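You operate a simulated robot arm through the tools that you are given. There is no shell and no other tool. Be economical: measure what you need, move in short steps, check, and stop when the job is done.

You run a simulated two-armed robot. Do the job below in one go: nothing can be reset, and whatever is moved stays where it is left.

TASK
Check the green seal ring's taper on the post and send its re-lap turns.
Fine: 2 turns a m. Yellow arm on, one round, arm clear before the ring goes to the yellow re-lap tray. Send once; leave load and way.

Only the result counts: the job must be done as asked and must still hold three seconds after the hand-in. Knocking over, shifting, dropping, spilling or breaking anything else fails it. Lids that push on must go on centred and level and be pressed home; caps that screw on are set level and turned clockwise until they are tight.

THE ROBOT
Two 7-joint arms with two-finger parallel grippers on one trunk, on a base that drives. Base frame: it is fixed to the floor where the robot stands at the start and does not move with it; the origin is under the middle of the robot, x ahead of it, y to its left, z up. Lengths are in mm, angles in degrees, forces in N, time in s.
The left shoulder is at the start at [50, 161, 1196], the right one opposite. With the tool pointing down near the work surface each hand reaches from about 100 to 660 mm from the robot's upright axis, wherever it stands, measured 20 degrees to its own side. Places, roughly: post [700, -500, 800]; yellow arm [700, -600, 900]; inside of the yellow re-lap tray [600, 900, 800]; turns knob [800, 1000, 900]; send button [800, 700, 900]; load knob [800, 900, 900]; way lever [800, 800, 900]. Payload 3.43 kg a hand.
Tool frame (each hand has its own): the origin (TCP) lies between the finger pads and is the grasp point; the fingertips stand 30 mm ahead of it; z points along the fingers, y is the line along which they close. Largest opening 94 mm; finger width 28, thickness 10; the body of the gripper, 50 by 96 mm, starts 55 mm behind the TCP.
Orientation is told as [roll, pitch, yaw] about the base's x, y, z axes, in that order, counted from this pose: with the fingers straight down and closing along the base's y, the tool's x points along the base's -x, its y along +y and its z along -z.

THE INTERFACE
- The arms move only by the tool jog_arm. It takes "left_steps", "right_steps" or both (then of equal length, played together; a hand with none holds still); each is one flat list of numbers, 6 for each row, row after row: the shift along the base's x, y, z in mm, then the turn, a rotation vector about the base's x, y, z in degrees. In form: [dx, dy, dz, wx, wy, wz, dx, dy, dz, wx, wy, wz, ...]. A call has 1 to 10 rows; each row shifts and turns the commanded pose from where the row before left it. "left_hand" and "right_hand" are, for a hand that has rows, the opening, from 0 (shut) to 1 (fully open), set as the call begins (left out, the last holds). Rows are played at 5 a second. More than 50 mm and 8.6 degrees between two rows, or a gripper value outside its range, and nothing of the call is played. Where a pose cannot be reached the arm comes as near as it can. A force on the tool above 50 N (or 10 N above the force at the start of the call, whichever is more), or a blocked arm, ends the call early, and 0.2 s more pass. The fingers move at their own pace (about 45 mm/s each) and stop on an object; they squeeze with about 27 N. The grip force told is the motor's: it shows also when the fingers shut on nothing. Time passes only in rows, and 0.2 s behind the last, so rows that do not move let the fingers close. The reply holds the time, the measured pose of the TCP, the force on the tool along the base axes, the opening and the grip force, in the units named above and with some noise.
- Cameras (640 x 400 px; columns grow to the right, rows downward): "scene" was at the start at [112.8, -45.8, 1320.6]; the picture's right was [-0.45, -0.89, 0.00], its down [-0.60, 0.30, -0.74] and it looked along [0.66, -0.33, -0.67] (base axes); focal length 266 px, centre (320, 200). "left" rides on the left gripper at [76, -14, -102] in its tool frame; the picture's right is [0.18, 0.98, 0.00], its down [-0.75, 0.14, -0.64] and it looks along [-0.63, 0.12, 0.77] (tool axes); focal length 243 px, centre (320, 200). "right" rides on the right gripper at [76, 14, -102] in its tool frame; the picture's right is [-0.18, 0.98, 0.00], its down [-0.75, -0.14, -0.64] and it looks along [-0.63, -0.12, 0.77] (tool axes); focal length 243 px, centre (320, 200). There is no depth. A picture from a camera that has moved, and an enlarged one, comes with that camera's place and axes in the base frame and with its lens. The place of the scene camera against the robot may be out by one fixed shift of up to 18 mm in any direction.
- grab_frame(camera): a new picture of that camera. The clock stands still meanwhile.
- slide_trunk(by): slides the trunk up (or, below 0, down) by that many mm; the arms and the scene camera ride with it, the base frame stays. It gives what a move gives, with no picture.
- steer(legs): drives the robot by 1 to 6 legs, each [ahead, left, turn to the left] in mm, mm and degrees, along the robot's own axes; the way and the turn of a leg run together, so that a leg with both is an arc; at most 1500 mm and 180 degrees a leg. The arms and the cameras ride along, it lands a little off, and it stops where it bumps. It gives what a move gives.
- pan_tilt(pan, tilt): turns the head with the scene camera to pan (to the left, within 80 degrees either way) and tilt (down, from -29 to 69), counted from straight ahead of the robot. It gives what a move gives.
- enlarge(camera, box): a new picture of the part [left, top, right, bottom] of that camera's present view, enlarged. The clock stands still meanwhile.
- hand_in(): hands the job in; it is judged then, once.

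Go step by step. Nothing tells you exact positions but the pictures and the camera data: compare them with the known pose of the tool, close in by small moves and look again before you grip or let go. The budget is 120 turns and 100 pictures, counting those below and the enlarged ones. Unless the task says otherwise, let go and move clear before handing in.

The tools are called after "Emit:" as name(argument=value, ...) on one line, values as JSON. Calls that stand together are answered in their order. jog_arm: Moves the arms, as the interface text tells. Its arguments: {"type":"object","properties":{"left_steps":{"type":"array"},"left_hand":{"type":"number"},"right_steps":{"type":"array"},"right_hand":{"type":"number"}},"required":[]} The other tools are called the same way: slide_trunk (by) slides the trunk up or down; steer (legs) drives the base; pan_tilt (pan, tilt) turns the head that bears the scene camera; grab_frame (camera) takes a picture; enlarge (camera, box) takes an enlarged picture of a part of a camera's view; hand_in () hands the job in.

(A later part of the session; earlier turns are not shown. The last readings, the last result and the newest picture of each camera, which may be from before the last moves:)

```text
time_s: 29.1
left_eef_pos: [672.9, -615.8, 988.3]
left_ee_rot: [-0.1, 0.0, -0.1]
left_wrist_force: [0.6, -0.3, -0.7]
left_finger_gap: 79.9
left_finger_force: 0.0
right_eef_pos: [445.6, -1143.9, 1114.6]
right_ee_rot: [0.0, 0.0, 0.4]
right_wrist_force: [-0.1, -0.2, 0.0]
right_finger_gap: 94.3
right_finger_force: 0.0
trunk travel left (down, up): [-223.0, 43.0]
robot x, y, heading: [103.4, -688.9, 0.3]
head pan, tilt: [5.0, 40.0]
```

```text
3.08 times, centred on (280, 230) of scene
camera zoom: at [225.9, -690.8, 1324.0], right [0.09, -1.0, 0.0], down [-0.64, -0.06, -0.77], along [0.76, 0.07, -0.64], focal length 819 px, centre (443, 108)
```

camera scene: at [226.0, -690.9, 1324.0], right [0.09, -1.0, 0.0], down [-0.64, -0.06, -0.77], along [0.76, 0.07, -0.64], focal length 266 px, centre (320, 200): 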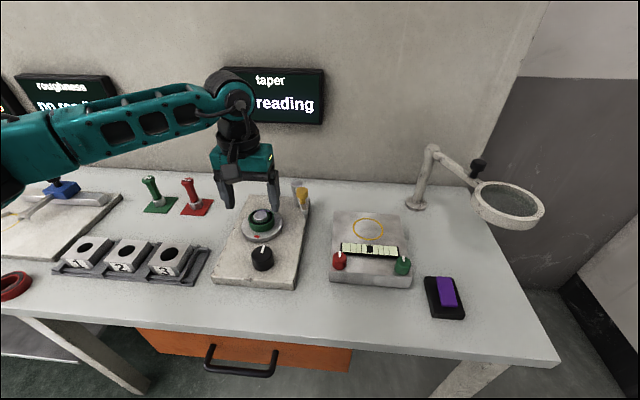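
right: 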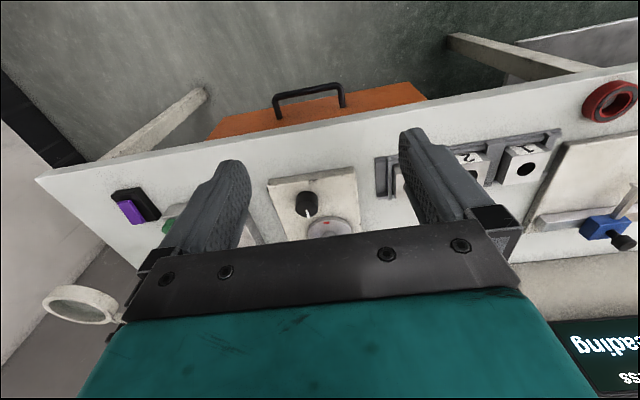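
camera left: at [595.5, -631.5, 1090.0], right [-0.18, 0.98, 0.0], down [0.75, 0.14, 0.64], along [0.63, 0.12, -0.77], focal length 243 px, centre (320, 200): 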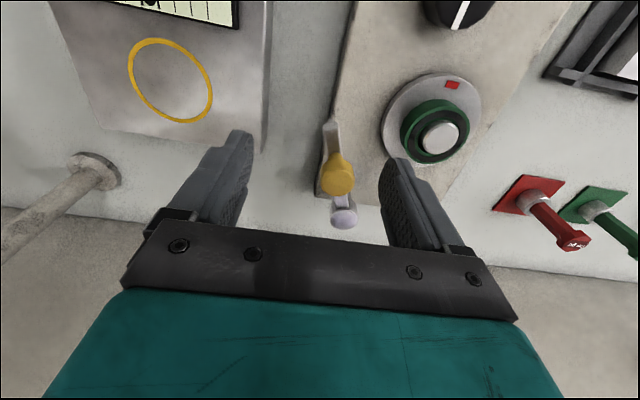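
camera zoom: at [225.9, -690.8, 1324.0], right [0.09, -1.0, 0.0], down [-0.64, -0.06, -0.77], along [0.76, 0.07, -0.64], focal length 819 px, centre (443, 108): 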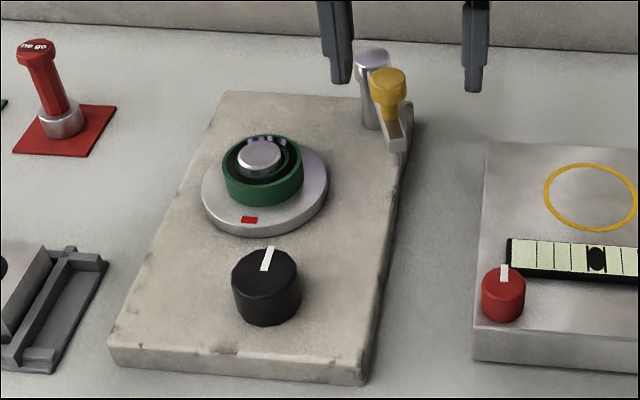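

Estimates: knob top [702, -597, 932] about 29 mm wide, arm pivot [747, -581, 925]. I place the hand above the knob, half open, and check.

Emit:
jog_arm(left_steps=[14, 9, 0, 0, 0, 0, 14, 9, 0, 0, 0, 0, 0, 0, -15, 0, 0, 0, 0, 0, 0, 0, 0, 0], left_hand=0.55)

Emit:
grab_frame(camera="left")

Emit:
enlarge(camera="scene", box=[220, 135, 360, 245])

```text
time_s: 30.1
left_eef_pos: [696.9, -597.5, 971.9]
left_ee_rot: [0.0, 0.1, -0.1]
left_wrist_force: [0.5, -0.8, 0.9]
left_finger_gap: 51.8
left_finger_force: 0.0
right_eef_pos: [444.6, -1143.7, 1114.0]
right_ee_rot: [0.0, 0.0, 0.3]
right_wrist_force: [-0.4, 0.2, -0.1]
right_finger_gap: 94.0
right_finger_force: 0.0
trunk travel left (down, up): [-223.0, 43.0]
robot x, y, heading: [104.4, -688.0, 0.5]
head pan, tilt: [5.0, 40.0]
```

```text
62 pictures are left
camera left: at [621.5, -613.3, 1074.1], right [-0.18, 0.98, 0.0], down [0.75, 0.14, 0.64], along [0.63, 0.12, -0.77], focal length 243 px, centre (320, 200)
```

left: 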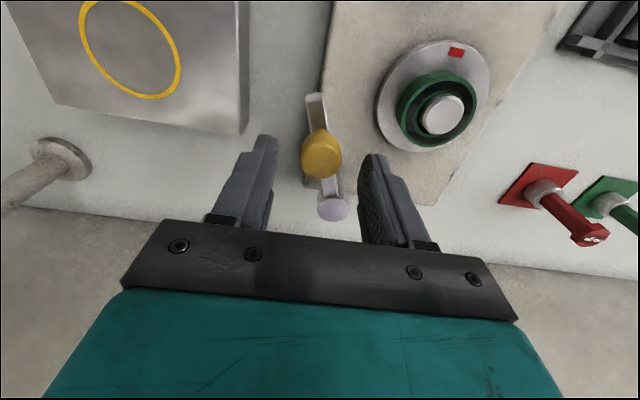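

```text
3.64 times, centred on (290, 190) of scene
camera zoom: at [225.9, -691.0, 1324.0], right [0.09, -1.0, 0.0], down [-0.64, -0.06, -0.77], along [0.76, 0.07, -0.64], focal length 968 px, centre (429, 236)
```

zoom: 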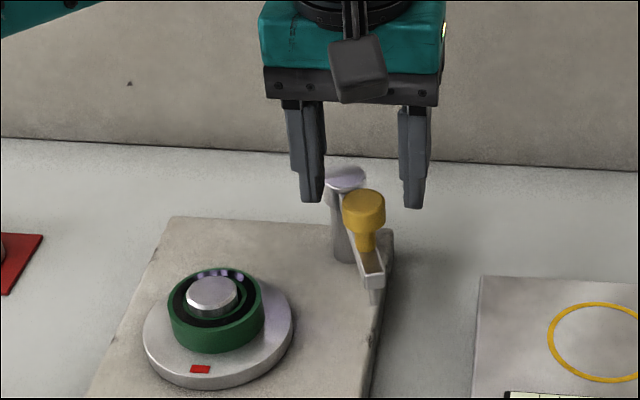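

The hand is over the knob in y. I narrow to ~42 mm and lower the fingertips around the knob.

Emit:
jog_arm(left_steps=[0, 0, -10, 0, 0, 0, 0, 0, -10, 0, 0, 0, 0, 0, -8, 0, 0, 0, 0, 0, 0, 0, 0, 0], left_hand=0.48)

Emit:
grab_frame(camera="left")

Emit:
enlarge(camera="scene", box=[220, 135, 360, 245])

```text
time_s: 31.1
left_eef_pos: [698.8, -598.6, 944.0]
left_ee_rot: [0.0, 0.1, 0.0]
left_wrist_force: [-0.3, 0.5, 0.6]
left_finger_gap: 45.2
left_finger_force: 0.1
right_eef_pos: [445.2, -1142.9, 1114.4]
right_ee_rot: [0.0, -0.1, 0.3]
right_wrist_force: [0.5, -1.3, -0.2]
right_finger_gap: 94.1
right_finger_force: 0.1
trunk travel left (down, up): [-223.0, 43.0]
robot x, y, heading: [104.2, -692.3, 0.3]
head pan, tilt: [5.0, 40.0]
```

```text
60 pictures are left
camera left: at [622.1, -613.5, 1045.7], right [-0.18, 0.98, 0.0], down [0.75, 0.14, 0.64], along [0.63, 0.12, -0.77], focal length 243 px, centre (320, 200)
```

left: 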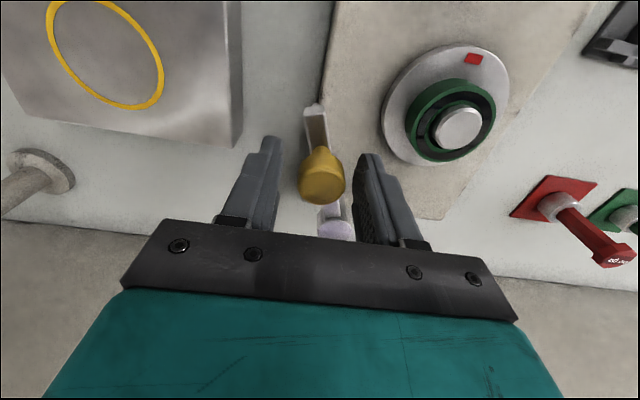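

```text
3.64 times, centred on (290, 190) of scene
camera zoom: at [225.9, -691.0, 1324.0], right [0.09, -1.0, 0.0], down [-0.64, -0.06, -0.77], along [0.76, 0.07, -0.64], focal length 968 px, centre (429, 236)
```

zoom: 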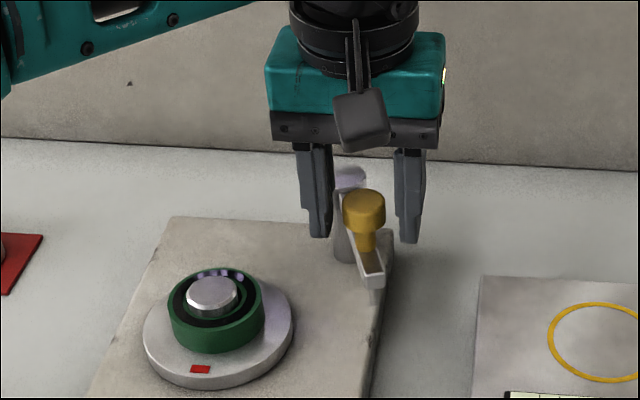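

The fingers straddle the knob. I narrow the gap and swing the arm about halfway toward the ring.

Emit:
jog_arm(left_steps=[0, 0, 0, 0, 0, 0, -2, 6, 0, 0, 0, 0, -1, 6, 0, 0, 0, 0, 0, 6, 0, 0, 0, 0, 1, 6, 0, 0, 0, 0, 2, 6, 0, 0, 0, 0, 0, 0, 0, 0, 0, 0], left_hand=0.38)

Emit:
grab_frame(camera="left")

Emit:
enlarge(camera="scene", box=[220, 135, 360, 245])

```text
time_s: 32.7
left_eef_pos: [699.5, -568.6, 943.4]
left_ee_rot: [-0.1, 0.0, -0.1]
left_wrist_force: [0.1, -0.1, -0.5]
left_finger_gap: 35.6
left_finger_force: 0.1
right_eef_pos: [445.2, -1144.6, 1114.1]
right_ee_rot: [0.0, -0.1, 0.3]
right_wrist_force: [0.3, 0.0, 0.1]
right_finger_gap: 93.9
right_finger_force: 0.0
trunk travel left (down, up): [-223.0, 43.0]
robot x, y, heading: [99.9, -692.1, 0.6]
head pan, tilt: [5.0, 40.0]
```

```text
58 pictures are left
camera left: at [622.6, -583.3, 1045.4], right [-0.18, 0.98, 0.0], down [0.75, 0.14, 0.64], along [0.63, 0.12, -0.77], focal length 243 px, centre (320, 200)
```

left: 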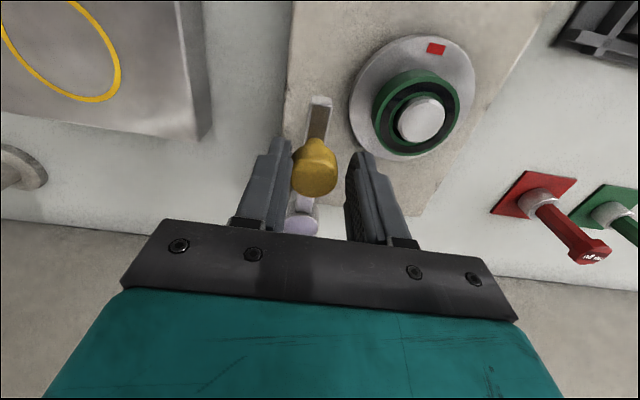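

```text
3.64 times, centred on (290, 190) of scene
camera zoom: at [226.0, -691.0, 1324.0], right [0.09, -1.0, 0.0], down [-0.64, -0.06, -0.77], along [0.76, 0.07, -0.64], focal length 968 px, centre (429, 236)
```

zoom: 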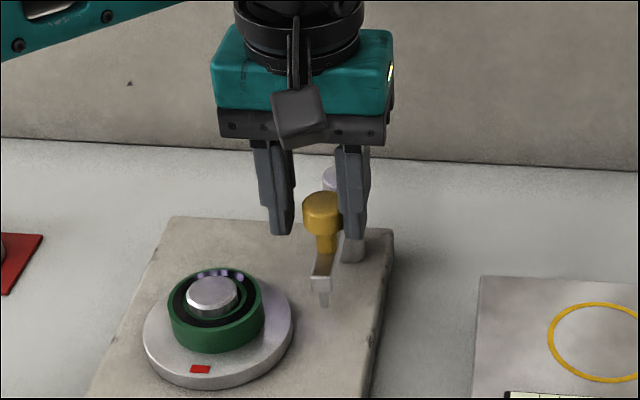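

The arm swings freely. I continue in small steps.

Emit:
jog_arm(left_steps=[2, 6, 0, 0, 0, 0, 3, 6, 0, 0, 0, 0, 3, 5, 0, 0, 0, 0, 3, 4, 0, 0, 0, 0, 0, 0, 0, 0, 0, 0])

Emit:
grab_frame(camera="left")

Emit:
enlarge(camera="scene", box=[220, 135, 360, 245])

```text
time_s: 33.9
left_eef_pos: [711.7, -547.3, 944.1]
left_ee_rot: [0.0, -0.1, 0.0]
left_wrist_force: [-0.4, -0.4, 1.3]
left_finger_gap: 35.6
left_finger_force: 0.1
right_eef_pos: [444.9, -1143.0, 1114.3]
right_ee_rot: [0.1, 0.0, 0.3]
right_wrist_force: [1.0, -0.2, 0.3]
right_finger_gap: 93.7
right_finger_force: 0.0
trunk travel left (down, up): [-223.0, 43.0]
robot x, y, heading: [104.3, -686.1, 0.7]
head pan, tilt: [5.0, 40.0]
```

```text
56 pictures are left
camera left: at [634.4, -561.7, 1045.6], right [-0.18, 0.98, 0.0], down [0.75, 0.14, 0.64], along [0.63, 0.12, -0.77], focal length 243 px, centre (320, 200)
```

left: 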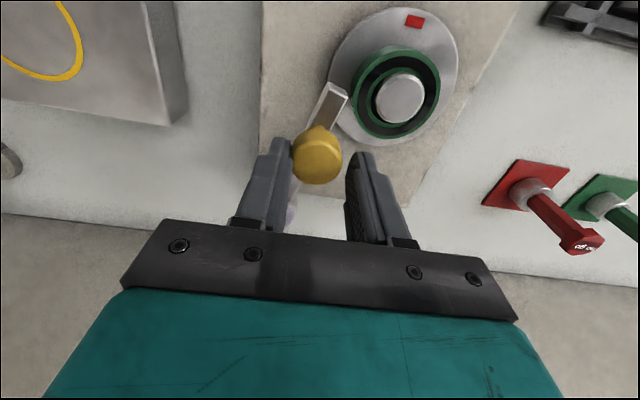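

```text
3.64 times, centred on (290, 190) of scene
camera zoom: at [226.0, -691.0, 1324.0], right [0.09, -1.0, 0.0], down [-0.64, -0.06, -0.77], along [0.76, 0.07, -0.64], focal length 968 px, centre (429, 236)
```

zoom: 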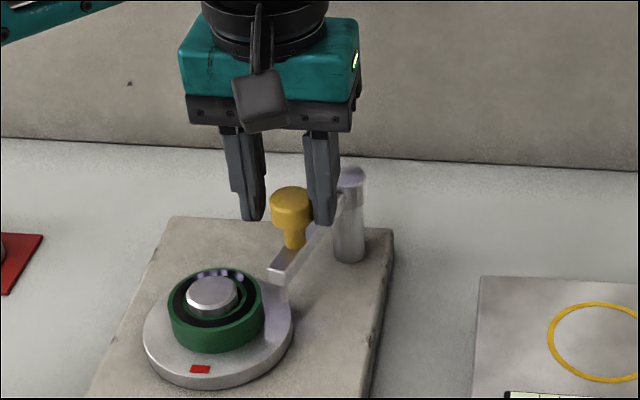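

The arm tip is nearing the ring. I push on in 3 mm steps in y, watching force.

Emit:
jog_arm(left_steps=[1, 3, 0, 0, 0, 0, 1, 3, 0, 0, 0, 0, 0, 0, 0, 0, 0, 0])

Emit:
grab_frame(camera="scene")

Emit:
enlarge(camera="scene", box=[220, 135, 360, 245])

```text
time_s: 34.7
left_eef_pos: [712.2, -539.9, 944.4]
left_ee_rot: [0.0, 0.0, 0.1]
left_wrist_force: [0.1, 0.1, -0.5]
left_finger_gap: 36.0
left_finger_force: 0.5
right_eef_pos: [446.0, -1142.9, 1114.6]
right_ee_rot: [0.0, 0.0, 0.2]
right_wrist_force: [0.0, -0.1, -0.9]
right_finger_gap: 94.0
right_finger_force: 0.1
trunk travel left (down, up): [-223.0, 43.0]
robot x, y, heading: [104.1, -691.7, 0.1]
head pan, tilt: [5.0, 40.0]
```

```text
54 pictures are left
camera scene: at [226.0, -691.0, 1324.0], right [0.09, -1.0, 0.0], down [-0.64, -0.06, -0.77], along [0.76, 0.07, -0.64], focal length 266 px, centre (320, 200)
```

scene: 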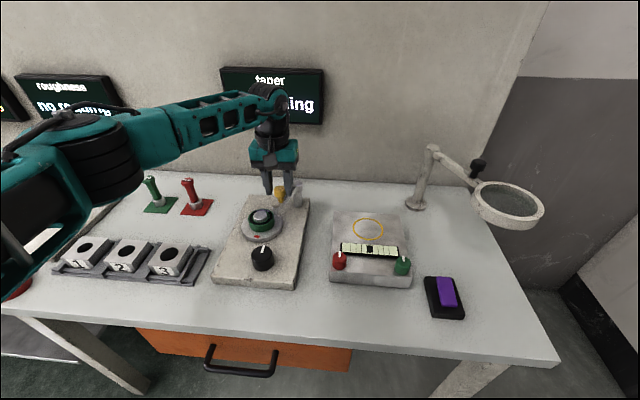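

```text
3.64 times, centred on (290, 190) of scene
camera zoom: at [226.0, -691.0, 1324.0], right [0.09, -1.0, 0.0], down [-0.64, -0.06, -0.77], along [0.76, 0.07, -0.64], focal length 968 px, centre (429, 236)
```

zoom: 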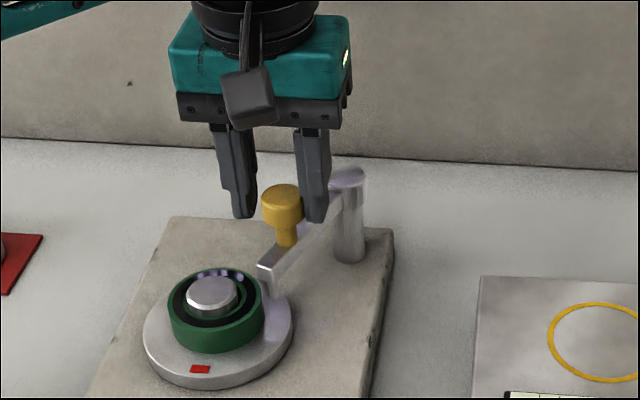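

Close to touching. Two more small steps.

Emit:
jog_arm(left_steps=[0.5, 2.5, 0, 0, 0, 0, 0.5, 2.5, 0, 0, 0, 0, 0, 0, 0, 0, 0, 0])

Emit:
grab_frame(camera="left")

Emit:
enlarge(camera="scene", box=[210, 55, 350, 245])

```text
time_s: 35.5
left_eef_pos: [714.7, -535.5, 943.0]
left_ee_rot: [0.1, -0.1, -0.1]
left_wrist_force: [0.1, 0.2, -0.1]
left_finger_gap: 36.0
left_finger_force: 0.1
right_eef_pos: [445.5, -1143.8, 1114.1]
right_ee_rot: [0.0, 0.0, 0.3]
right_wrist_force: [0.0, 0.2, -0.9]
right_finger_gap: 94.1
right_finger_force: 0.0
trunk travel left (down, up): [-223.0, 43.0]
robot x, y, heading: [100.2, -689.4, 0.1]
head pan, tilt: [5.0, 40.0]
```

```text
52 pictures are left
camera left: at [638.0, -551.2, 1045.0], right [-0.18, 0.98, 0.0], down [0.75, 0.14, 0.64], along [0.63, 0.12, -0.77], focal length 243 px, centre (320, 200)
```

left: 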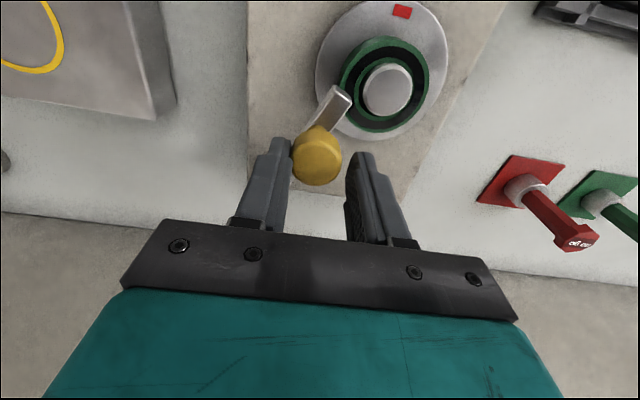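

```text
2.11 times, centred on (280, 150) of scene
camera zoom: at [226.0, -691.1, 1324.0], right [0.09, -1.0, 0.0], down [-0.64, -0.06, -0.77], along [0.76, 0.07, -0.64], focal length 561 px, centre (404, 305)
```

zoom: 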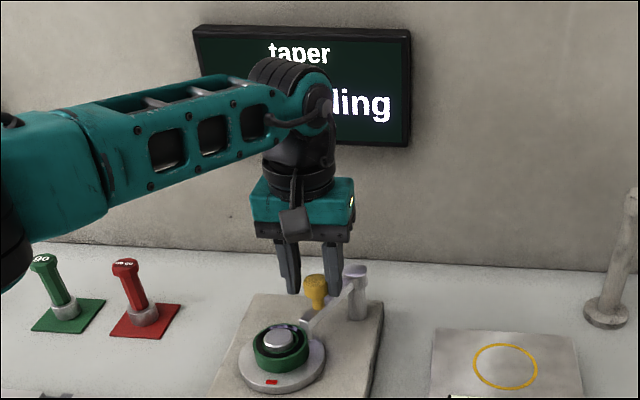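

No force yet; continue 2×2.5 mm.

Emit:
jog_arm(left_steps=[1, 2.5, 0, 0, 0, 0, 1, 2.5, 0, 0, 0, 0, 0, 0, 0, 0, 0, 0])

Emit:
enlarge(camera="left", box=[240, 0, 460, 200])

Emit:
enlarge(camera="scene", box=[220, 165, 320, 245])

```text
time_s: 36.3
left_eef_pos: [716.9, -531.3, 941.8]
left_ee_rot: [0.0, 0.1, 0.0]
left_wrist_force: [0.1, 0.5, -0.6]
left_finger_gap: 35.9
left_finger_force: 0.0
right_eef_pos: [446.2, -1144.0, 1114.6]
right_ee_rot: [0.0, 0.0, 0.4]
right_wrist_force: [-0.4, -0.3, -0.5]
right_finger_gap: 94.1
right_finger_force: 0.0
trunk travel left (down, up): [-223.0, 43.0]
robot x, y, heading: [100.7, -690.4, 0.4]
head pan, tilt: [5.0, 40.0]
```

```text
2.00 times, centred on (350, 100) of left
camera zoom: at [640.2, -545.7, 1044.4], right [-0.18, 0.98, 0.0], down [0.75, 0.14, 0.64], along [0.63, 0.12, -0.77], focal length 485 px, centre (260, 400)
```

zoom: 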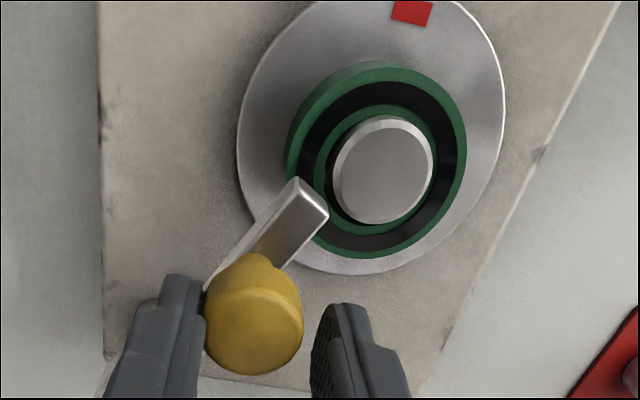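

```text
5.00 times, centred on (270, 205) of scene
camera zoom: at [226.0, -691.0, 1324.0], right [0.09, -1.0, 0.0], down [-0.64, -0.06, -0.77], along [0.76, 0.07, -0.64], focal length 1331 px, centre (570, 175)
```

zoom: 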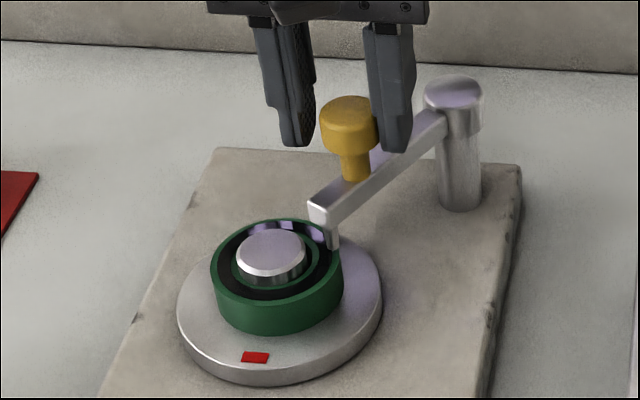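

The stylus is at the ring's edge. I go on in 2 mm steps and watch force and display.

Emit:
jog_arm(left_steps=[1, 2, 0, 0, 0, 0, 1, 2, 0, 0, 0, 0, 0, 0, 0, 0, 0, 0])

Emit:
enlarge(camera="scene", box=[210, 60, 350, 245])

```text
time_s: 37.1
left_eef_pos: [718.9, -527.2, 943.8]
left_ee_rot: [0.0, 0.0, -0.1]
left_wrist_force: [1.1, 0.1, 0.4]
left_finger_gap: 35.7
left_finger_force: 0.0
right_eef_pos: [444.7, -1144.1, 1113.5]
right_ee_rot: [0.1, 0.0, 0.3]
right_wrist_force: [0.0, 0.3, 0.5]
right_finger_gap: 93.8
right_finger_force: 0.0
trunk travel left (down, up): [-223.0, 43.0]
robot x, y, heading: [102.8, -691.4, 0.2]
head pan, tilt: [5.0, 40.0]
```

```text
2.16 times, centred on (280, 152) of scene
camera zoom: at [226.0, -691.0, 1324.0], right [0.09, -1.0, 0.0], down [-0.64, -0.06, -0.77], along [0.76, 0.07, -0.64], focal length 576 px, centre (406, 303)
```

zoom: 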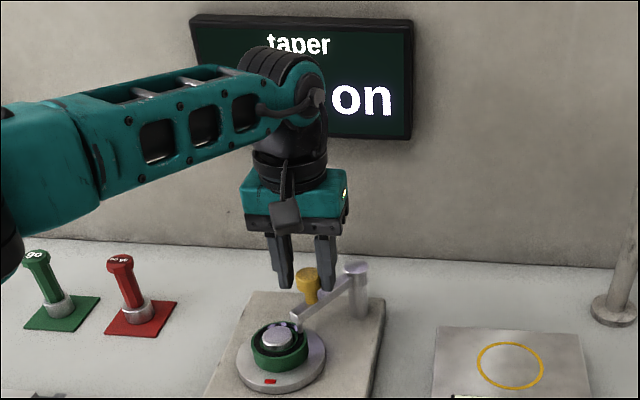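

The display now says "… on": the arm is on. I add 1 mm for margin, centre the fingers off the knob and rise.

Emit:
jog_arm(left_steps=[0.5, 1.2, 0, 0, 0, 0, 0, -4, 0, 0, 0, 0, 0, 0, 20, 0, 0, 0, 0, 0, 30, 0, 0, 0, -30, 0, 20, 0, 0, 0, -40, 0, 0, 0, 0, 0, -40, 0, 0, 0, 0, 0, 0, 0, 0, 0, 0, 0], left_hand=0.42)

Emit:
grab_frame(camera="left")

Emit:
enlarge(camera="scene", box=[190, 60, 370, 295])

```text
time_s: 38.9
left_eef_pos: [610.8, -532.2, 1012.8]
left_ee_rot: [0.1, 0.0, 0.0]
left_wrist_force: [-0.7, 0.0, -0.1]
left_finger_gap: 39.4
left_finger_force: 0.1
right_eef_pos: [445.3, -1145.1, 1114.2]
right_ee_rot: [0.0, -0.1, 0.2]
right_wrist_force: [0.7, 0.7, -0.3]
right_finger_gap: 94.1
right_finger_force: 0.1
trunk travel left (down, up): [-223.0, 43.0]
robot x, y, heading: [105.9, -692.7, 0.2]
head pan, tilt: [5.0, 40.0]
```

```text
47 pictures are left
camera left: at [533.9, -547.3, 1115.2], right [-0.18, 0.98, 0.0], down [0.75, 0.14, 0.64], along [0.63, 0.12, -0.77], focal length 243 px, centre (320, 200)
```

left: 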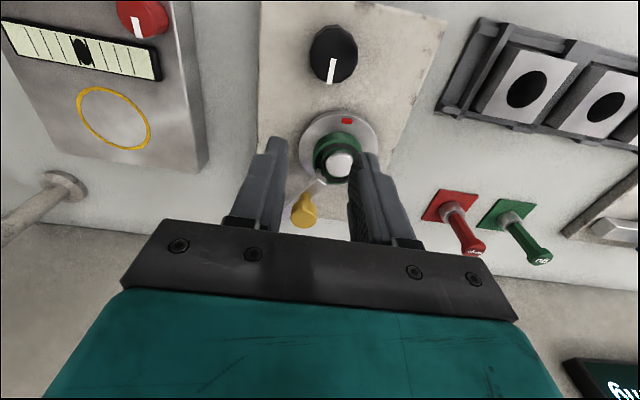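

```text
1.70 times, centred on (280, 178) of scene
camera zoom: at [226.1, -691.1, 1324.0], right [0.09, -1.0, 0.0], down [-0.64, -0.06, -0.77], along [0.76, 0.07, -0.64], focal length 453 px, centre (388, 238)
```

zoom: 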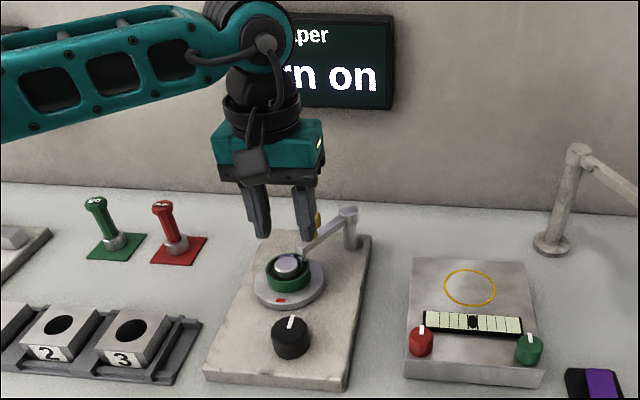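

The display says "turn on": the round is next. The black knob is at about [571, -527, top 858]. I move above it, yawing +85° to have a full stroke for clockwise turning.

Emit:
jog_arm(left_steps=[-5, 0.6, 0, 0, 0, 8.5, -5, 0.6, 0, 0, 0, 8.5, -5, 0.6, 0, 0, 0, 8.5, -5, 0.6, -10, 0, 0, 8.5, -5, 0.6, -10, 0, 0, 8.5, -5, 0.5, -10, 0, 0, 8.5, -5, 0.5, -10, 0, 0, 8.5, -5, 0.5, -10, 0, 0, 8.5, 0, 0.5, -10, 0, 0, 8.5, 0, 0, -10, 0, 0, 8.5], left_hand=0.7)

Emit:
grab_frame(camera="left")

Emit:
enlarge(camera="scene", box=[190, 60, 370, 295])

```text
time_s: 41.1
left_eef_pos: [570.6, -524.0, 945.3]
left_ee_rot: [-0.1, -0.1, 85.1]
left_wrist_force: [0.5, 0.3, 0.6]
left_finger_gap: 65.8
left_finger_force: 0.1
right_eef_pos: [445.3, -1144.0, 1114.7]
right_ee_rot: [0.0, -0.1, 0.4]
right_wrist_force: [-0.1, 0.4, 0.3]
right_finger_gap: 94.0
right_finger_force: 0.0
trunk travel left (down, up): [-223.0, 43.0]
robot x, y, heading: [104.7, -693.5, 0.4]
head pan, tilt: [5.0, 40.0]
```

```text
45 pictures are left
camera left: at [576.7, -602.8, 1046.5], right [-0.99, -0.1, 0.0], down [-0.08, 0.76, 0.64], along [-0.06, 0.64, -0.77], focal length 243 px, centre (320, 200)
```

left: 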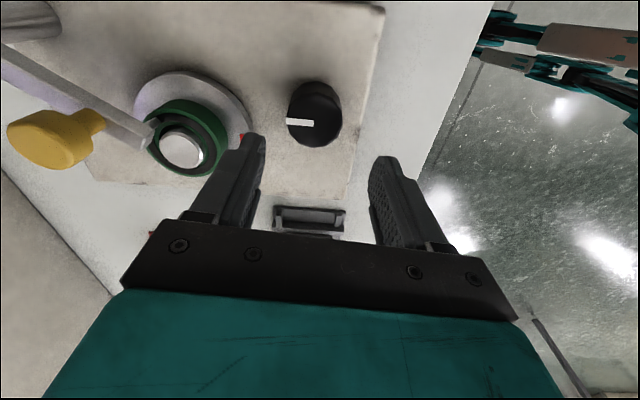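

```text
1.70 times, centred on (280, 178) of scene
camera zoom: at [226.0, -691.0, 1324.0], right [0.09, -1.0, 0.0], down [-0.64, -0.06, -0.77], along [0.76, 0.07, -0.64], focal length 453 px, centre (388, 238)
```

zoom: 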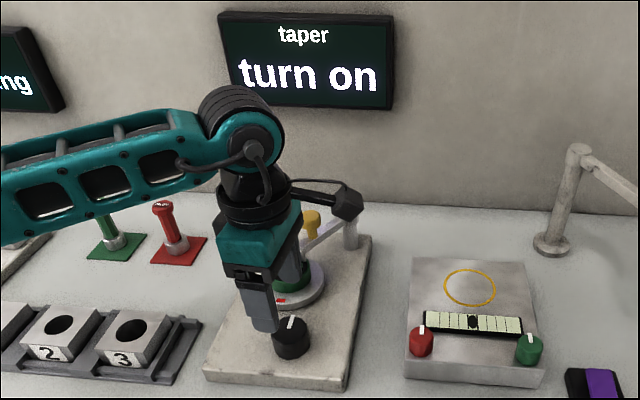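

The knob is confirmed near [572, -528]. I lower with a 60 mm gap and look before gripping.

Emit:
jog_arm(left_steps=[2, -2, -25, 0, 0, 0, 0, 0, -25, 0, 0, 0, 0, 0, -15, 0, 0, 0, 0, 0, 0, 0, 0, 0], left_hand=0.68)

Emit:
grab_frame(camera="left")

```text
time_s: 42.1
left_eef_pos: [571.9, -528.0, 878.3]
left_ee_rot: [0.0, -0.1, 85.0]
left_wrist_force: [1.2, 1.0, 0.4]
left_finger_gap: 64.1
left_finger_force: 0.1
right_eef_pos: [445.0, -1143.9, 1114.5]
right_ee_rot: [0.0, 0.0, 0.2]
right_wrist_force: [0.2, 0.7, -0.6]
right_finger_gap: 93.8
right_finger_force: 0.2
trunk travel left (down, up): [-223.0, 43.0]
robot x, y, heading: [104.7, -691.5, -0.1]
head pan, tilt: [5.0, 40.0]
```

```text
43 pictures are left
camera left: at [579.4, -604.6, 980.7], right [-1.0, -0.1, 0.0], down [-0.07, 0.76, 0.64], along [-0.06, 0.64, -0.77], focal length 243 px, centre (320, 200)
```

left: 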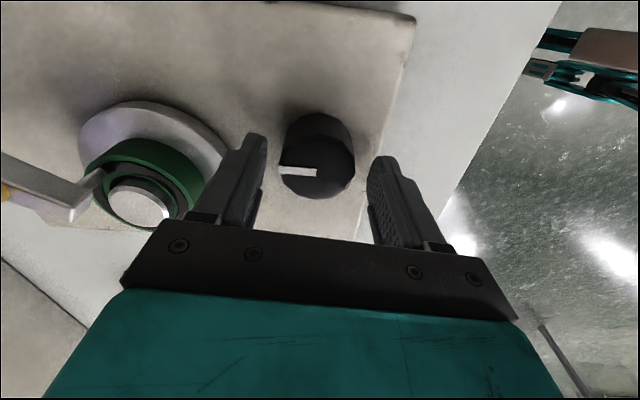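

Centred. I lower 8 mm, grip the knob, then make a first 34° clockwise turn as a test.

Emit:
jog_arm(left_steps=[0, 0, -8, 0, 0, 0, 0, 0, 0, 0, 0, 0])

Emit:
jog_arm(left_steps=[0, 0, 0, 0, 0, 0, 0, 0, 0, 0, 0, 0, 0, 0, 0, 0, 0, 0, 0, 0, 0, 0, 0, -8.5, 0, 0, 0, 0, 0, -8.5, 0, 0, 0, 0, 0, -8.5, 0, 0, 0, 0, 0, -8.5], left_hand=0.3)

Emit:
grab_frame(camera="left")

Emit:
enlarge(camera="scene", box=[190, 60, 370, 295])

```text
time_s: 42.7
left_eef_pos: [572.9, -525.8, 871.7]
left_ee_rot: [0.0, 0.0, 85.0]
left_wrist_force: [0.6, 0.3, 0.5]
left_finger_gap: 63.6
left_finger_force: 0.0
right_eef_pos: [444.1, -1143.3, 1114.0]
right_ee_rot: [-0.1, 0.0, 0.2]
right_wrist_force: [0.1, -1.4, -0.2]
right_finger_gap: 93.8
right_finger_force: 0.1
trunk travel left (down, up): [-223.0, 43.0]
robot x, y, heading: [104.4, -688.4, 0.1]
head pan, tilt: [5.0, 40.0]
```

```text
time_s: 44.3
left_eef_pos: [573.9, -527.5, 872.3]
left_ee_rot: [-0.2, -0.1, 51.0]
left_wrist_force: [18.9, 3.3, 8.4]
left_finger_gap: 45.3
left_finger_force: 44.7
right_eef_pos: [444.9, -1144.2, 1114.4]
right_ee_rot: [0.1, 0.1, 0.3]
right_wrist_force: [-0.6, -0.4, 0.0]
right_finger_gap: 94.0
right_finger_force: 0.0
trunk travel left (down, up): [-223.0, 43.0]
robot x, y, heading: [104.1, -689.9, 0.4]
head pan, tilt: [5.0, 40.0]
```

```text
42 pictures are left
camera left: at [535.5, -595.7, 973.4], right [-0.88, 0.48, 0.0], down [0.36, 0.67, 0.64], along [0.31, 0.56, -0.77], focal length 243 px, centre (320, 200)
```

left: 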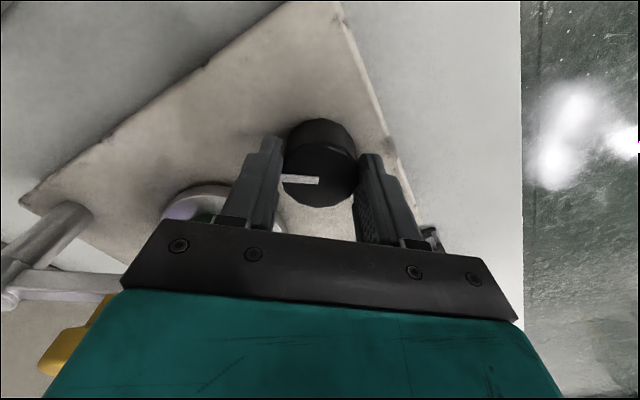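

```text
1.70 times, centred on (280, 178) of scene
camera zoom: at [227.1, -690.9, 1323.9], right [0.09, -1.0, 0.0], down [-0.64, -0.06, -0.77], along [0.76, 0.07, -0.64], focal length 453 px, centre (388, 238)
```

zoom: 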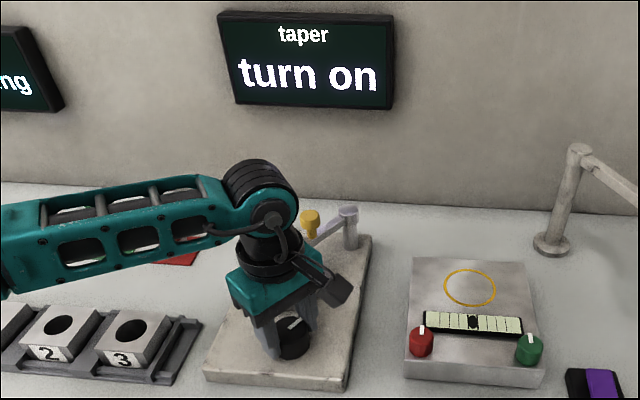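

The knob turns with the hand. There's a 19 N side load in +x, so I shift 2 mm that way and turn another 85°.

Emit:
jog_arm(left_steps=[2, 0, 0, 0, 0, -8.5, 0, 0, 0, 0, 0, -8.5, 0, 0, 0, 0, 0, -8.5, 0, 0, 0, 0, 0, -8.5, 0, 0, 0, 0, 0, -8.5, 0, 0, 0, 0, 0, -8.5, 0, 0, 0, 0, 0, -8.5, 0, 0, 0, 0, 0, -8.5, 0, 0, 0, 0, 0, -8.5, 0, 0, 0, 0, 0, -8.5])

Emit:
enlarge(camera="scene", box=[190, 60, 370, 295])

```text
time_s: 46.5
left_eef_pos: [573.9, -524.7, 869.5]
left_ee_rot: [0.2, 0.2, -34.2]
left_wrist_force: [4.4, 16.0, 10.2]
left_finger_gap: 45.1
left_finger_force: 44.8
right_eef_pos: [445.0, -1143.0, 1114.2]
right_ee_rot: [-0.1, 0.0, 0.3]
right_wrist_force: [-0.1, 0.5, -0.2]
right_finger_gap: 93.7
right_finger_force: 0.0
trunk travel left (down, up): [-223.0, 43.0]
robot x, y, heading: [103.2, -690.1, 0.3]
head pan, tilt: [5.0, 40.0]
```

```text
1.70 times, centred on (280, 178) of scene
camera zoom: at [225.4, -689.7, 1324.1], right [0.09, -1.0, 0.0], down [-0.64, -0.06, -0.77], along [0.76, 0.07, -0.64], focal length 453 px, centre (388, 238)
```

zoom: 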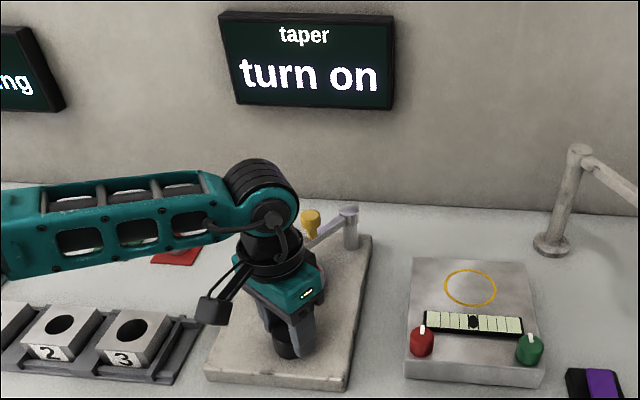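

Good; a 2 mm y-relief and a further 85°.

Emit:
jog_arm(left_steps=[0.5, 1.5, 0, 0, 0, -8.5, 0, 0, 0, 0, 0, -8.5, 0, 0, 0, 0, 0, -8.5, 0, 0, 0, 0, 0, -8.5, 0, 0, 0, 0, 0, -8.5, 0, 0, 0, 0, 0, -8.5, 0, 0, 0, 0, 0, -8.5, 0, 0, 0, 0, 0, -8.5, 0, 0, 0, 0, 0, -8.5, 0, 0, 0, 0, 0, -8.5])

Emit:
enlarge(camera="scene", box=[190, 60, 370, 295])

```text
time_s: 48.7
left_eef_pos: [568.7, -518.2, 876.3]
left_ee_rot: [1.6, -0.8, -51.6]
left_wrist_force: [-8.2, -34.3, -21.9]
left_finger_gap: 44.6
left_finger_force: 45.0
left hand out of reach, approached as far as the arm can: row 3, 4, 5, 6, 7, 8, 9, 10
right_eef_pos: [444.0, -1145.6, 1112.2]
right_ee_rot: [0.1, 0.2, 0.2]
right_wrist_force: [0.4, 0.2, 0.7]
right_finger_gap: 94.1
right_finger_force: 0.1
trunk travel left (down, up): [-223.0, 43.0]
robot x, y, heading: [107.1, -692.3, 0.5]
head pan, tilt: [5.0, 40.0]
```

```text
1.70 times, centred on (280, 178) of scene
camera zoom: at [227.1, -693.6, 1323.8], right [0.09, -1.0, 0.0], down [-0.64, -0.06, -0.77], along [0.76, 0.07, -0.64], focal length 453 px, centre (388, 238)
```

zoom: 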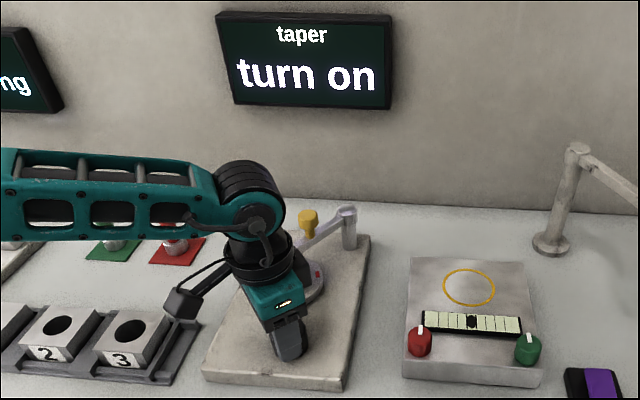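

The wrist limit is near yaw -51; the knob has turned ~135° and the disc (red mark) turns with it, opposite way. I release and see where the hand sits.

Emit:
jog_arm(left_steps=[0, 0, 0, 0, 0, 0, 0, 0, 0, 0, 0, 0, 0, 0, 0, 0, 0, 0], left_hand=0.68)

Emit:
grab_frame(camera="left")

```text
time_s: 49.5
left_eef_pos: [570.5, -511.8, 877.7]
left_ee_rot: [2.3, -0.5, -51.2]
left_wrist_force: [-1.8, 0.2, 0.4]
left_finger_gap: 64.1
left_finger_force: 0.0
right_eef_pos: [444.9, -1144.9, 1114.7]
right_ee_rot: [-0.2, 0.1, 0.3]
right_wrist_force: [0.1, -0.4, 0.4]
right_finger_gap: 93.7
right_finger_force: 0.0
trunk travel left (down, up): [-223.0, 43.0]
robot x, y, heading: [100.0, -692.0, 0.2]
head pan, tilt: [5.0, 40.0]
```

```text
38 pictures are left
camera left: at [507.3, -464.3, 978.3], right [0.65, 0.76, 0.04], down [0.56, -0.51, 0.65], along [0.52, -0.4, -0.76], focal length 243 px, centre (320, 200)
```

left: 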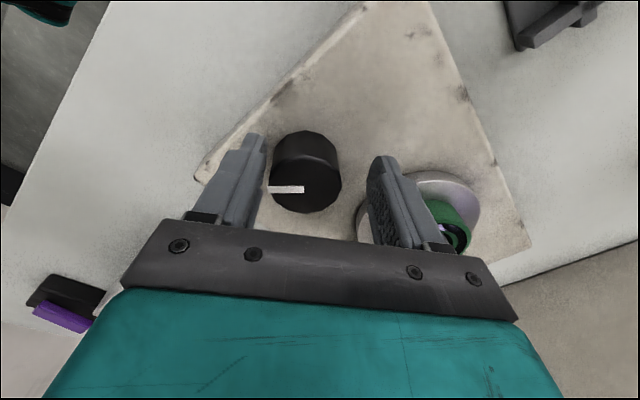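

Released. I lift and yaw back positive, checking how the command tracks.

Emit:
jog_arm(left_steps=[0, 0, 20, 0, 0, 0, 0, 0, 20, 0, 0, 0, 0, 0, 0, 0, 0, 8.5, 0, 0, 0, 0, 0, 8.5, 0, 0, 0, 0, 0, 8.5, 0, 0, 0, 0, 0, 8.5, 0, 0, 0, 0, 0, 8.5, 0, 0, 0, 0, 0, 8.5, 0, 0, 0, 0, 0, 8.5, 0, 0, 0, 0, 0, 8.5])

```text
time_s: 51.7
left_eef_pos: [570.7, -512.6, 917.0]
left_ee_rot: [2.3, -0.5, 16.8]
left_wrist_force: [0.9, 0.6, -0.8]
left_finger_gap: 63.8
left_finger_force: 0.0
right_eef_pos: [444.6, -1143.3, 1115.3]
right_ee_rot: [0.1, 0.0, 0.4]
right_wrist_force: [0.2, 0.1, 0.4]
right_finger_gap: 94.0
right_finger_force: 0.1
trunk travel left (down, up): [-223.0, 43.0]
robot x, y, heading: [105.4, -690.4, 0.4]
head pan, tilt: [5.0, 40.0]
```

Tracking is clean. I level the hand, re-centre in y, and keep yawing positive.

Emit:
jog_arm(left_steps=[2, -7, 0, -2.35, -0.2, 0, 0, -7, 0, 0, 0, 8.5, 0, 0, 0, 0, 0, 8.5, 0, 0, 0, 0, 0, 8.5, 0, 0, 0, 0, 0, 8.5, 0, 0, 0, 0, 0, 8.5, 0, 0, 0, 0, 0, 8.5, 0, 0, 0, 0, 0, 8.5, 0, 0, 0, 0, 0, 8.5, 0, 0, 0, 0, 0, 8.5])

Emit:
jog_arm(left_steps=[0, 0, 0, 0, 0, 8.5, 0, 0, 0, 0, 0, 8.5, 0, 0, 0, 0, 0, 8.5, 0, 0, 0, 0, 0, 8.5, 0, 0, 0, 0, 0, 8.5, 0, 0, 0, 0, 0, 8.5, 0, 0, 0, 0, 0, 8.5, 0, 0, 0, 0, 0, 8.5, 0, 0, 0, 0, 0, 8.5])

Emit:
grab_frame(camera="left")

```text
time_s: 53.9
left_eef_pos: [572.2, -526.9, 917.2]
left_ee_rot: [0.0, -0.1, 93.4]
left_wrist_force: [0.0, 0.2, 0.0]
left_finger_gap: 64.0
left_finger_force: 0.1
right_eef_pos: [443.5, -1143.3, 1114.0]
right_ee_rot: [-0.1, 0.0, 0.2]
right_wrist_force: [0.8, 0.5, -0.4]
right_finger_gap: 93.9
right_finger_force: 0.1
trunk travel left (down, up): [-223.0, 43.0]
robot x, y, heading: [99.3, -685.3, 0.5]
head pan, tilt: [5.0, 40.0]
```

```text
time_s: 55.9
left_eef_pos: [573.1, -525.8, 916.7]
left_ee_rot: [-0.1, 0.1, 169.9]
left_wrist_force: [0.0, -0.4, 0.2]
left_finger_gap: 63.9
left_finger_force: 0.1
right_eef_pos: [444.0, -1144.7, 1114.1]
right_ee_rot: [-0.1, 0.0, 0.3]
right_wrist_force: [0.1, -0.4, 0.8]
right_finger_gap: 94.1
right_finger_force: 0.0
trunk travel left (down, up): [-223.0, 43.0]
robot x, y, heading: [103.2, -693.9, 0.5]
head pan, tilt: [5.0, 40.0]
```

```text
37 pictures are left
camera left: at [648.5, -526.7, 1019.7], right [0.01, -1.0, 0.0], down [-0.77, -0.01, 0.64], along [-0.64, 0.0, -0.77], focal length 243 px, centre (320, 200)
```

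left: 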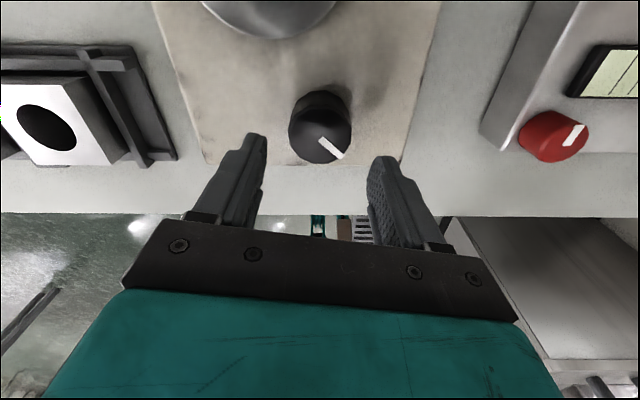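

Yaw 170 is reachable. I add 17° more while lowering onto the knob, then grip.

Emit:
jog_arm(left_steps=[0, 0, 0, 0, 0, 8.5, 0, 0, 0, 0, 0, 8.5, 0, 0, -20, 0, 0, 0, 0, 0, -18, 0, 0, 0, 0, 0, -9, 0, 0, 0, 0, 0, 0, 0, 0, 0])

Emit:
jog_arm(left_steps=[0, 0, 0, 0, 0, 0, 0, 0, 0, 0, 0, 0, 0, 0, 0, 0, 0, 0, 0, 0, 0, 0, 0, -8.5, 0, 0, 0, 0, 0, -8.5], left_hand=0.3)

Emit:
grab_frame(camera="left")

```text
time_s: 57.3
left_eef_pos: [571.5, -526.4, 871.0]
left_ee_rot: [-0.2, 0.0, -173.3]
left_wrist_force: [-0.5, -0.4, 0.3]
left_finger_gap: 64.1
left_finger_force: 0.1
right_eef_pos: [445.7, -1143.0, 1114.9]
right_ee_rot: [0.0, 0.0, 0.3]
right_wrist_force: [0.4, -0.2, 0.2]
right_finger_gap: 94.0
right_finger_force: 0.2
trunk travel left (down, up): [-223.0, 43.0]
robot x, y, heading: [100.0, -691.0, 0.4]
head pan, tilt: [5.0, 40.0]
```

```text
time_s: 58.5
left_eef_pos: [570.5, -525.4, 870.2]
left_ee_rot: [-0.2, 0.0, 169.8]
left_wrist_force: [-0.9, 7.5, -1.7]
left_finger_gap: 44.9
left_finger_force: 45.4
right_eef_pos: [445.3, -1142.6, 1115.0]
right_ee_rot: [-0.1, 0.0, 0.4]
right_wrist_force: [0.1, 0.7, 0.7]
right_finger_gap: 93.9
right_finger_force: 0.1
trunk travel left (down, up): [-223.0, 43.0]
robot x, y, heading: [103.3, -690.8, 0.5]
head pan, tilt: [5.0, 40.0]
```

```text
36 pictures are left
camera left: at [648.5, -526.5, 972.6], right [0.01, -1.0, 0.0], down [-0.77, -0.01, 0.64], along [-0.64, 0.0, -0.77], focal length 243 px, centre (320, 200)
```

left: 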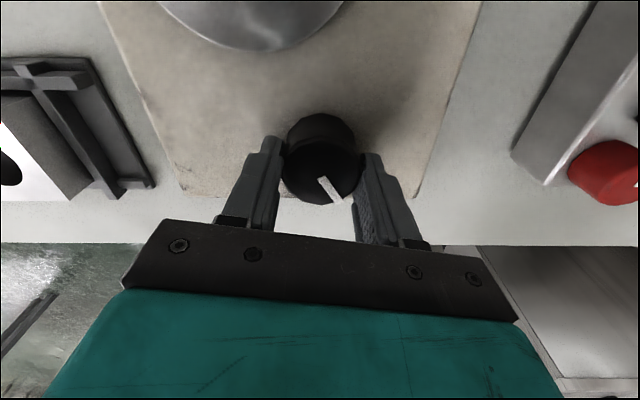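

The knob follows. I turn two more strokes of 85°.

Emit:
jog_arm(left_steps=[0, 1, 0, 0, 0, -8.5, 0, 0, 0, 0, 0, -8.5, 0, 0, 0, 0, 0, -8.5, 0, 0, 0, 0, 0, -8.5, 0, 0, 0, 0, 0, -8.5, 0, 0, 0, 0, 0, -8.5, 0, 0, 0, 0, 0, -8.5, 0, 0, 0, 0, 0, -8.5, 0, 0, 0, 0, 0, -8.5, 0, 0, 0, 0, 0, -8.5])

Emit:
jog_arm(left_steps=[0, 0, 0, 0, 0, -8.5, 0, 0, 0, 0, 0, -8.5, 0, 0, 0, 0, 0, -8.5, 0, 0, 0, 0, 0, -8.5, 0, 0, 0, 0, 0, -8.5, 0, 0, 0, 0, 0, -8.5, 0, 0, 0, 0, 0, -8.5, 0, 0, 0, 0, 0, -8.5, 0, 0, 0, 0, 0, -8.5, 0, 0, 0, 0, 0, -8.5])

Emit:
enlarge(camera="scene", box=[190, 60, 370, 295])

```text
time_s: 60.7
left_eef_pos: [574.6, -524.8, 869.9]
left_ee_rot: [-0.5, -0.1, 84.8]
left_wrist_force: [21.6, 19.6, 12.3]
left_finger_gap: 44.7
left_finger_force: 45.4
right_eef_pos: [446.9, -1142.5, 1113.8]
right_ee_rot: [-0.1, 0.1, 0.2]
right_wrist_force: [-0.2, 0.1, -0.2]
right_finger_gap: 94.1
right_finger_force: 0.0
trunk travel left (down, up): [-223.0, 43.0]
robot x, y, heading: [103.6, -690.8, 0.4]
head pan, tilt: [5.0, 40.0]
```

```text
time_s: 62.9
left_eef_pos: [575.9, -525.4, 869.6]
left_ee_rot: [-0.1, -0.5, -0.5]
left_wrist_force: [29.2, 2.6, 1.7]
left_finger_gap: 44.4
left_finger_force: 44.5
right_eef_pos: [446.8, -1142.7, 1112.3]
right_ee_rot: [0.1, 0.2, 0.3]
right_wrist_force: [-0.1, -0.7, -1.3]
right_finger_gap: 94.1
right_finger_force: 0.1
trunk travel left (down, up): [-223.0, 43.0]
robot x, y, heading: [104.0, -691.6, 0.3]
head pan, tilt: [5.0, 40.0]
```

```text
1.70 times, centred on (280, 178) of scene
camera zoom: at [228.4, -690.9, 1323.7], right [0.09, -1.0, 0.0], down [-0.64, -0.06, -0.76], along [0.76, 0.07, -0.64], focal length 453 px, centre (388, 238)
```

zoom: 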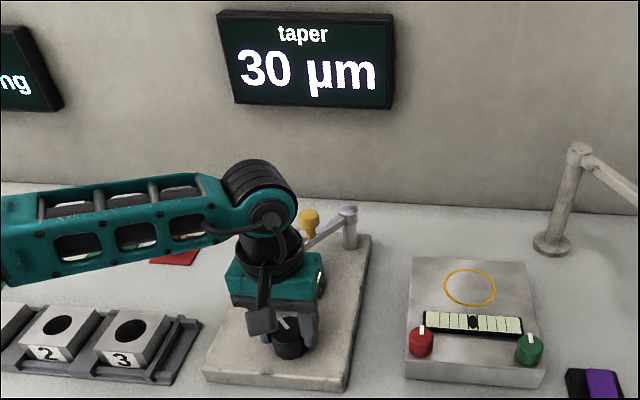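

The display reads 30 µm at about 323°. I complete the round with the remaining ~34°.

Emit:
jog_arm(left_steps=[3, 0, 0, 0, 0, -8.5, 0, 0, 0, 0, 0, -8.5, 0, 0, 0, 0, 0, -8.5, 0, 0, 0, 0, 0, -8.5])

Emit:
enlarge(camera="scene", box=[190, 60, 370, 295])

```text
time_s: 63.9
left_eef_pos: [574.3, -525.8, 869.6]
left_ee_rot: [-0.1, 0.1, -34.5]
left_wrist_force: [7.9, 2.2, 4.1]
left_finger_gap: 44.2
left_finger_force: 45.1
right_eef_pos: [445.5, -1142.8, 1114.4]
right_ee_rot: [0.0, 0.0, 0.3]
right_wrist_force: [-0.9, -0.3, 1.0]
right_finger_gap: 93.8
right_finger_force: 0.1
trunk travel left (down, up): [-223.0, 43.0]
robot x, y, heading: [100.1, -693.1, 0.4]
head pan, tilt: [5.0, 40.0]
```

```text
1.70 times, centred on (280, 178) of scene
camera zoom: at [226.0, -691.0, 1324.0], right [0.09, -1.0, 0.0], down [-0.64, -0.06, -0.77], along [0.76, 0.07, -0.64], focal length 453 px, centre (388, 238)
```

zoom: 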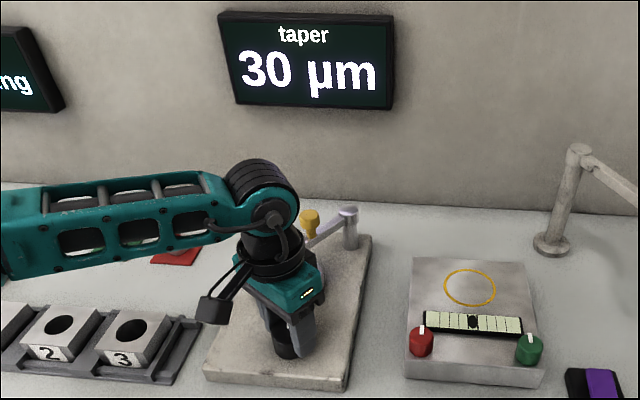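

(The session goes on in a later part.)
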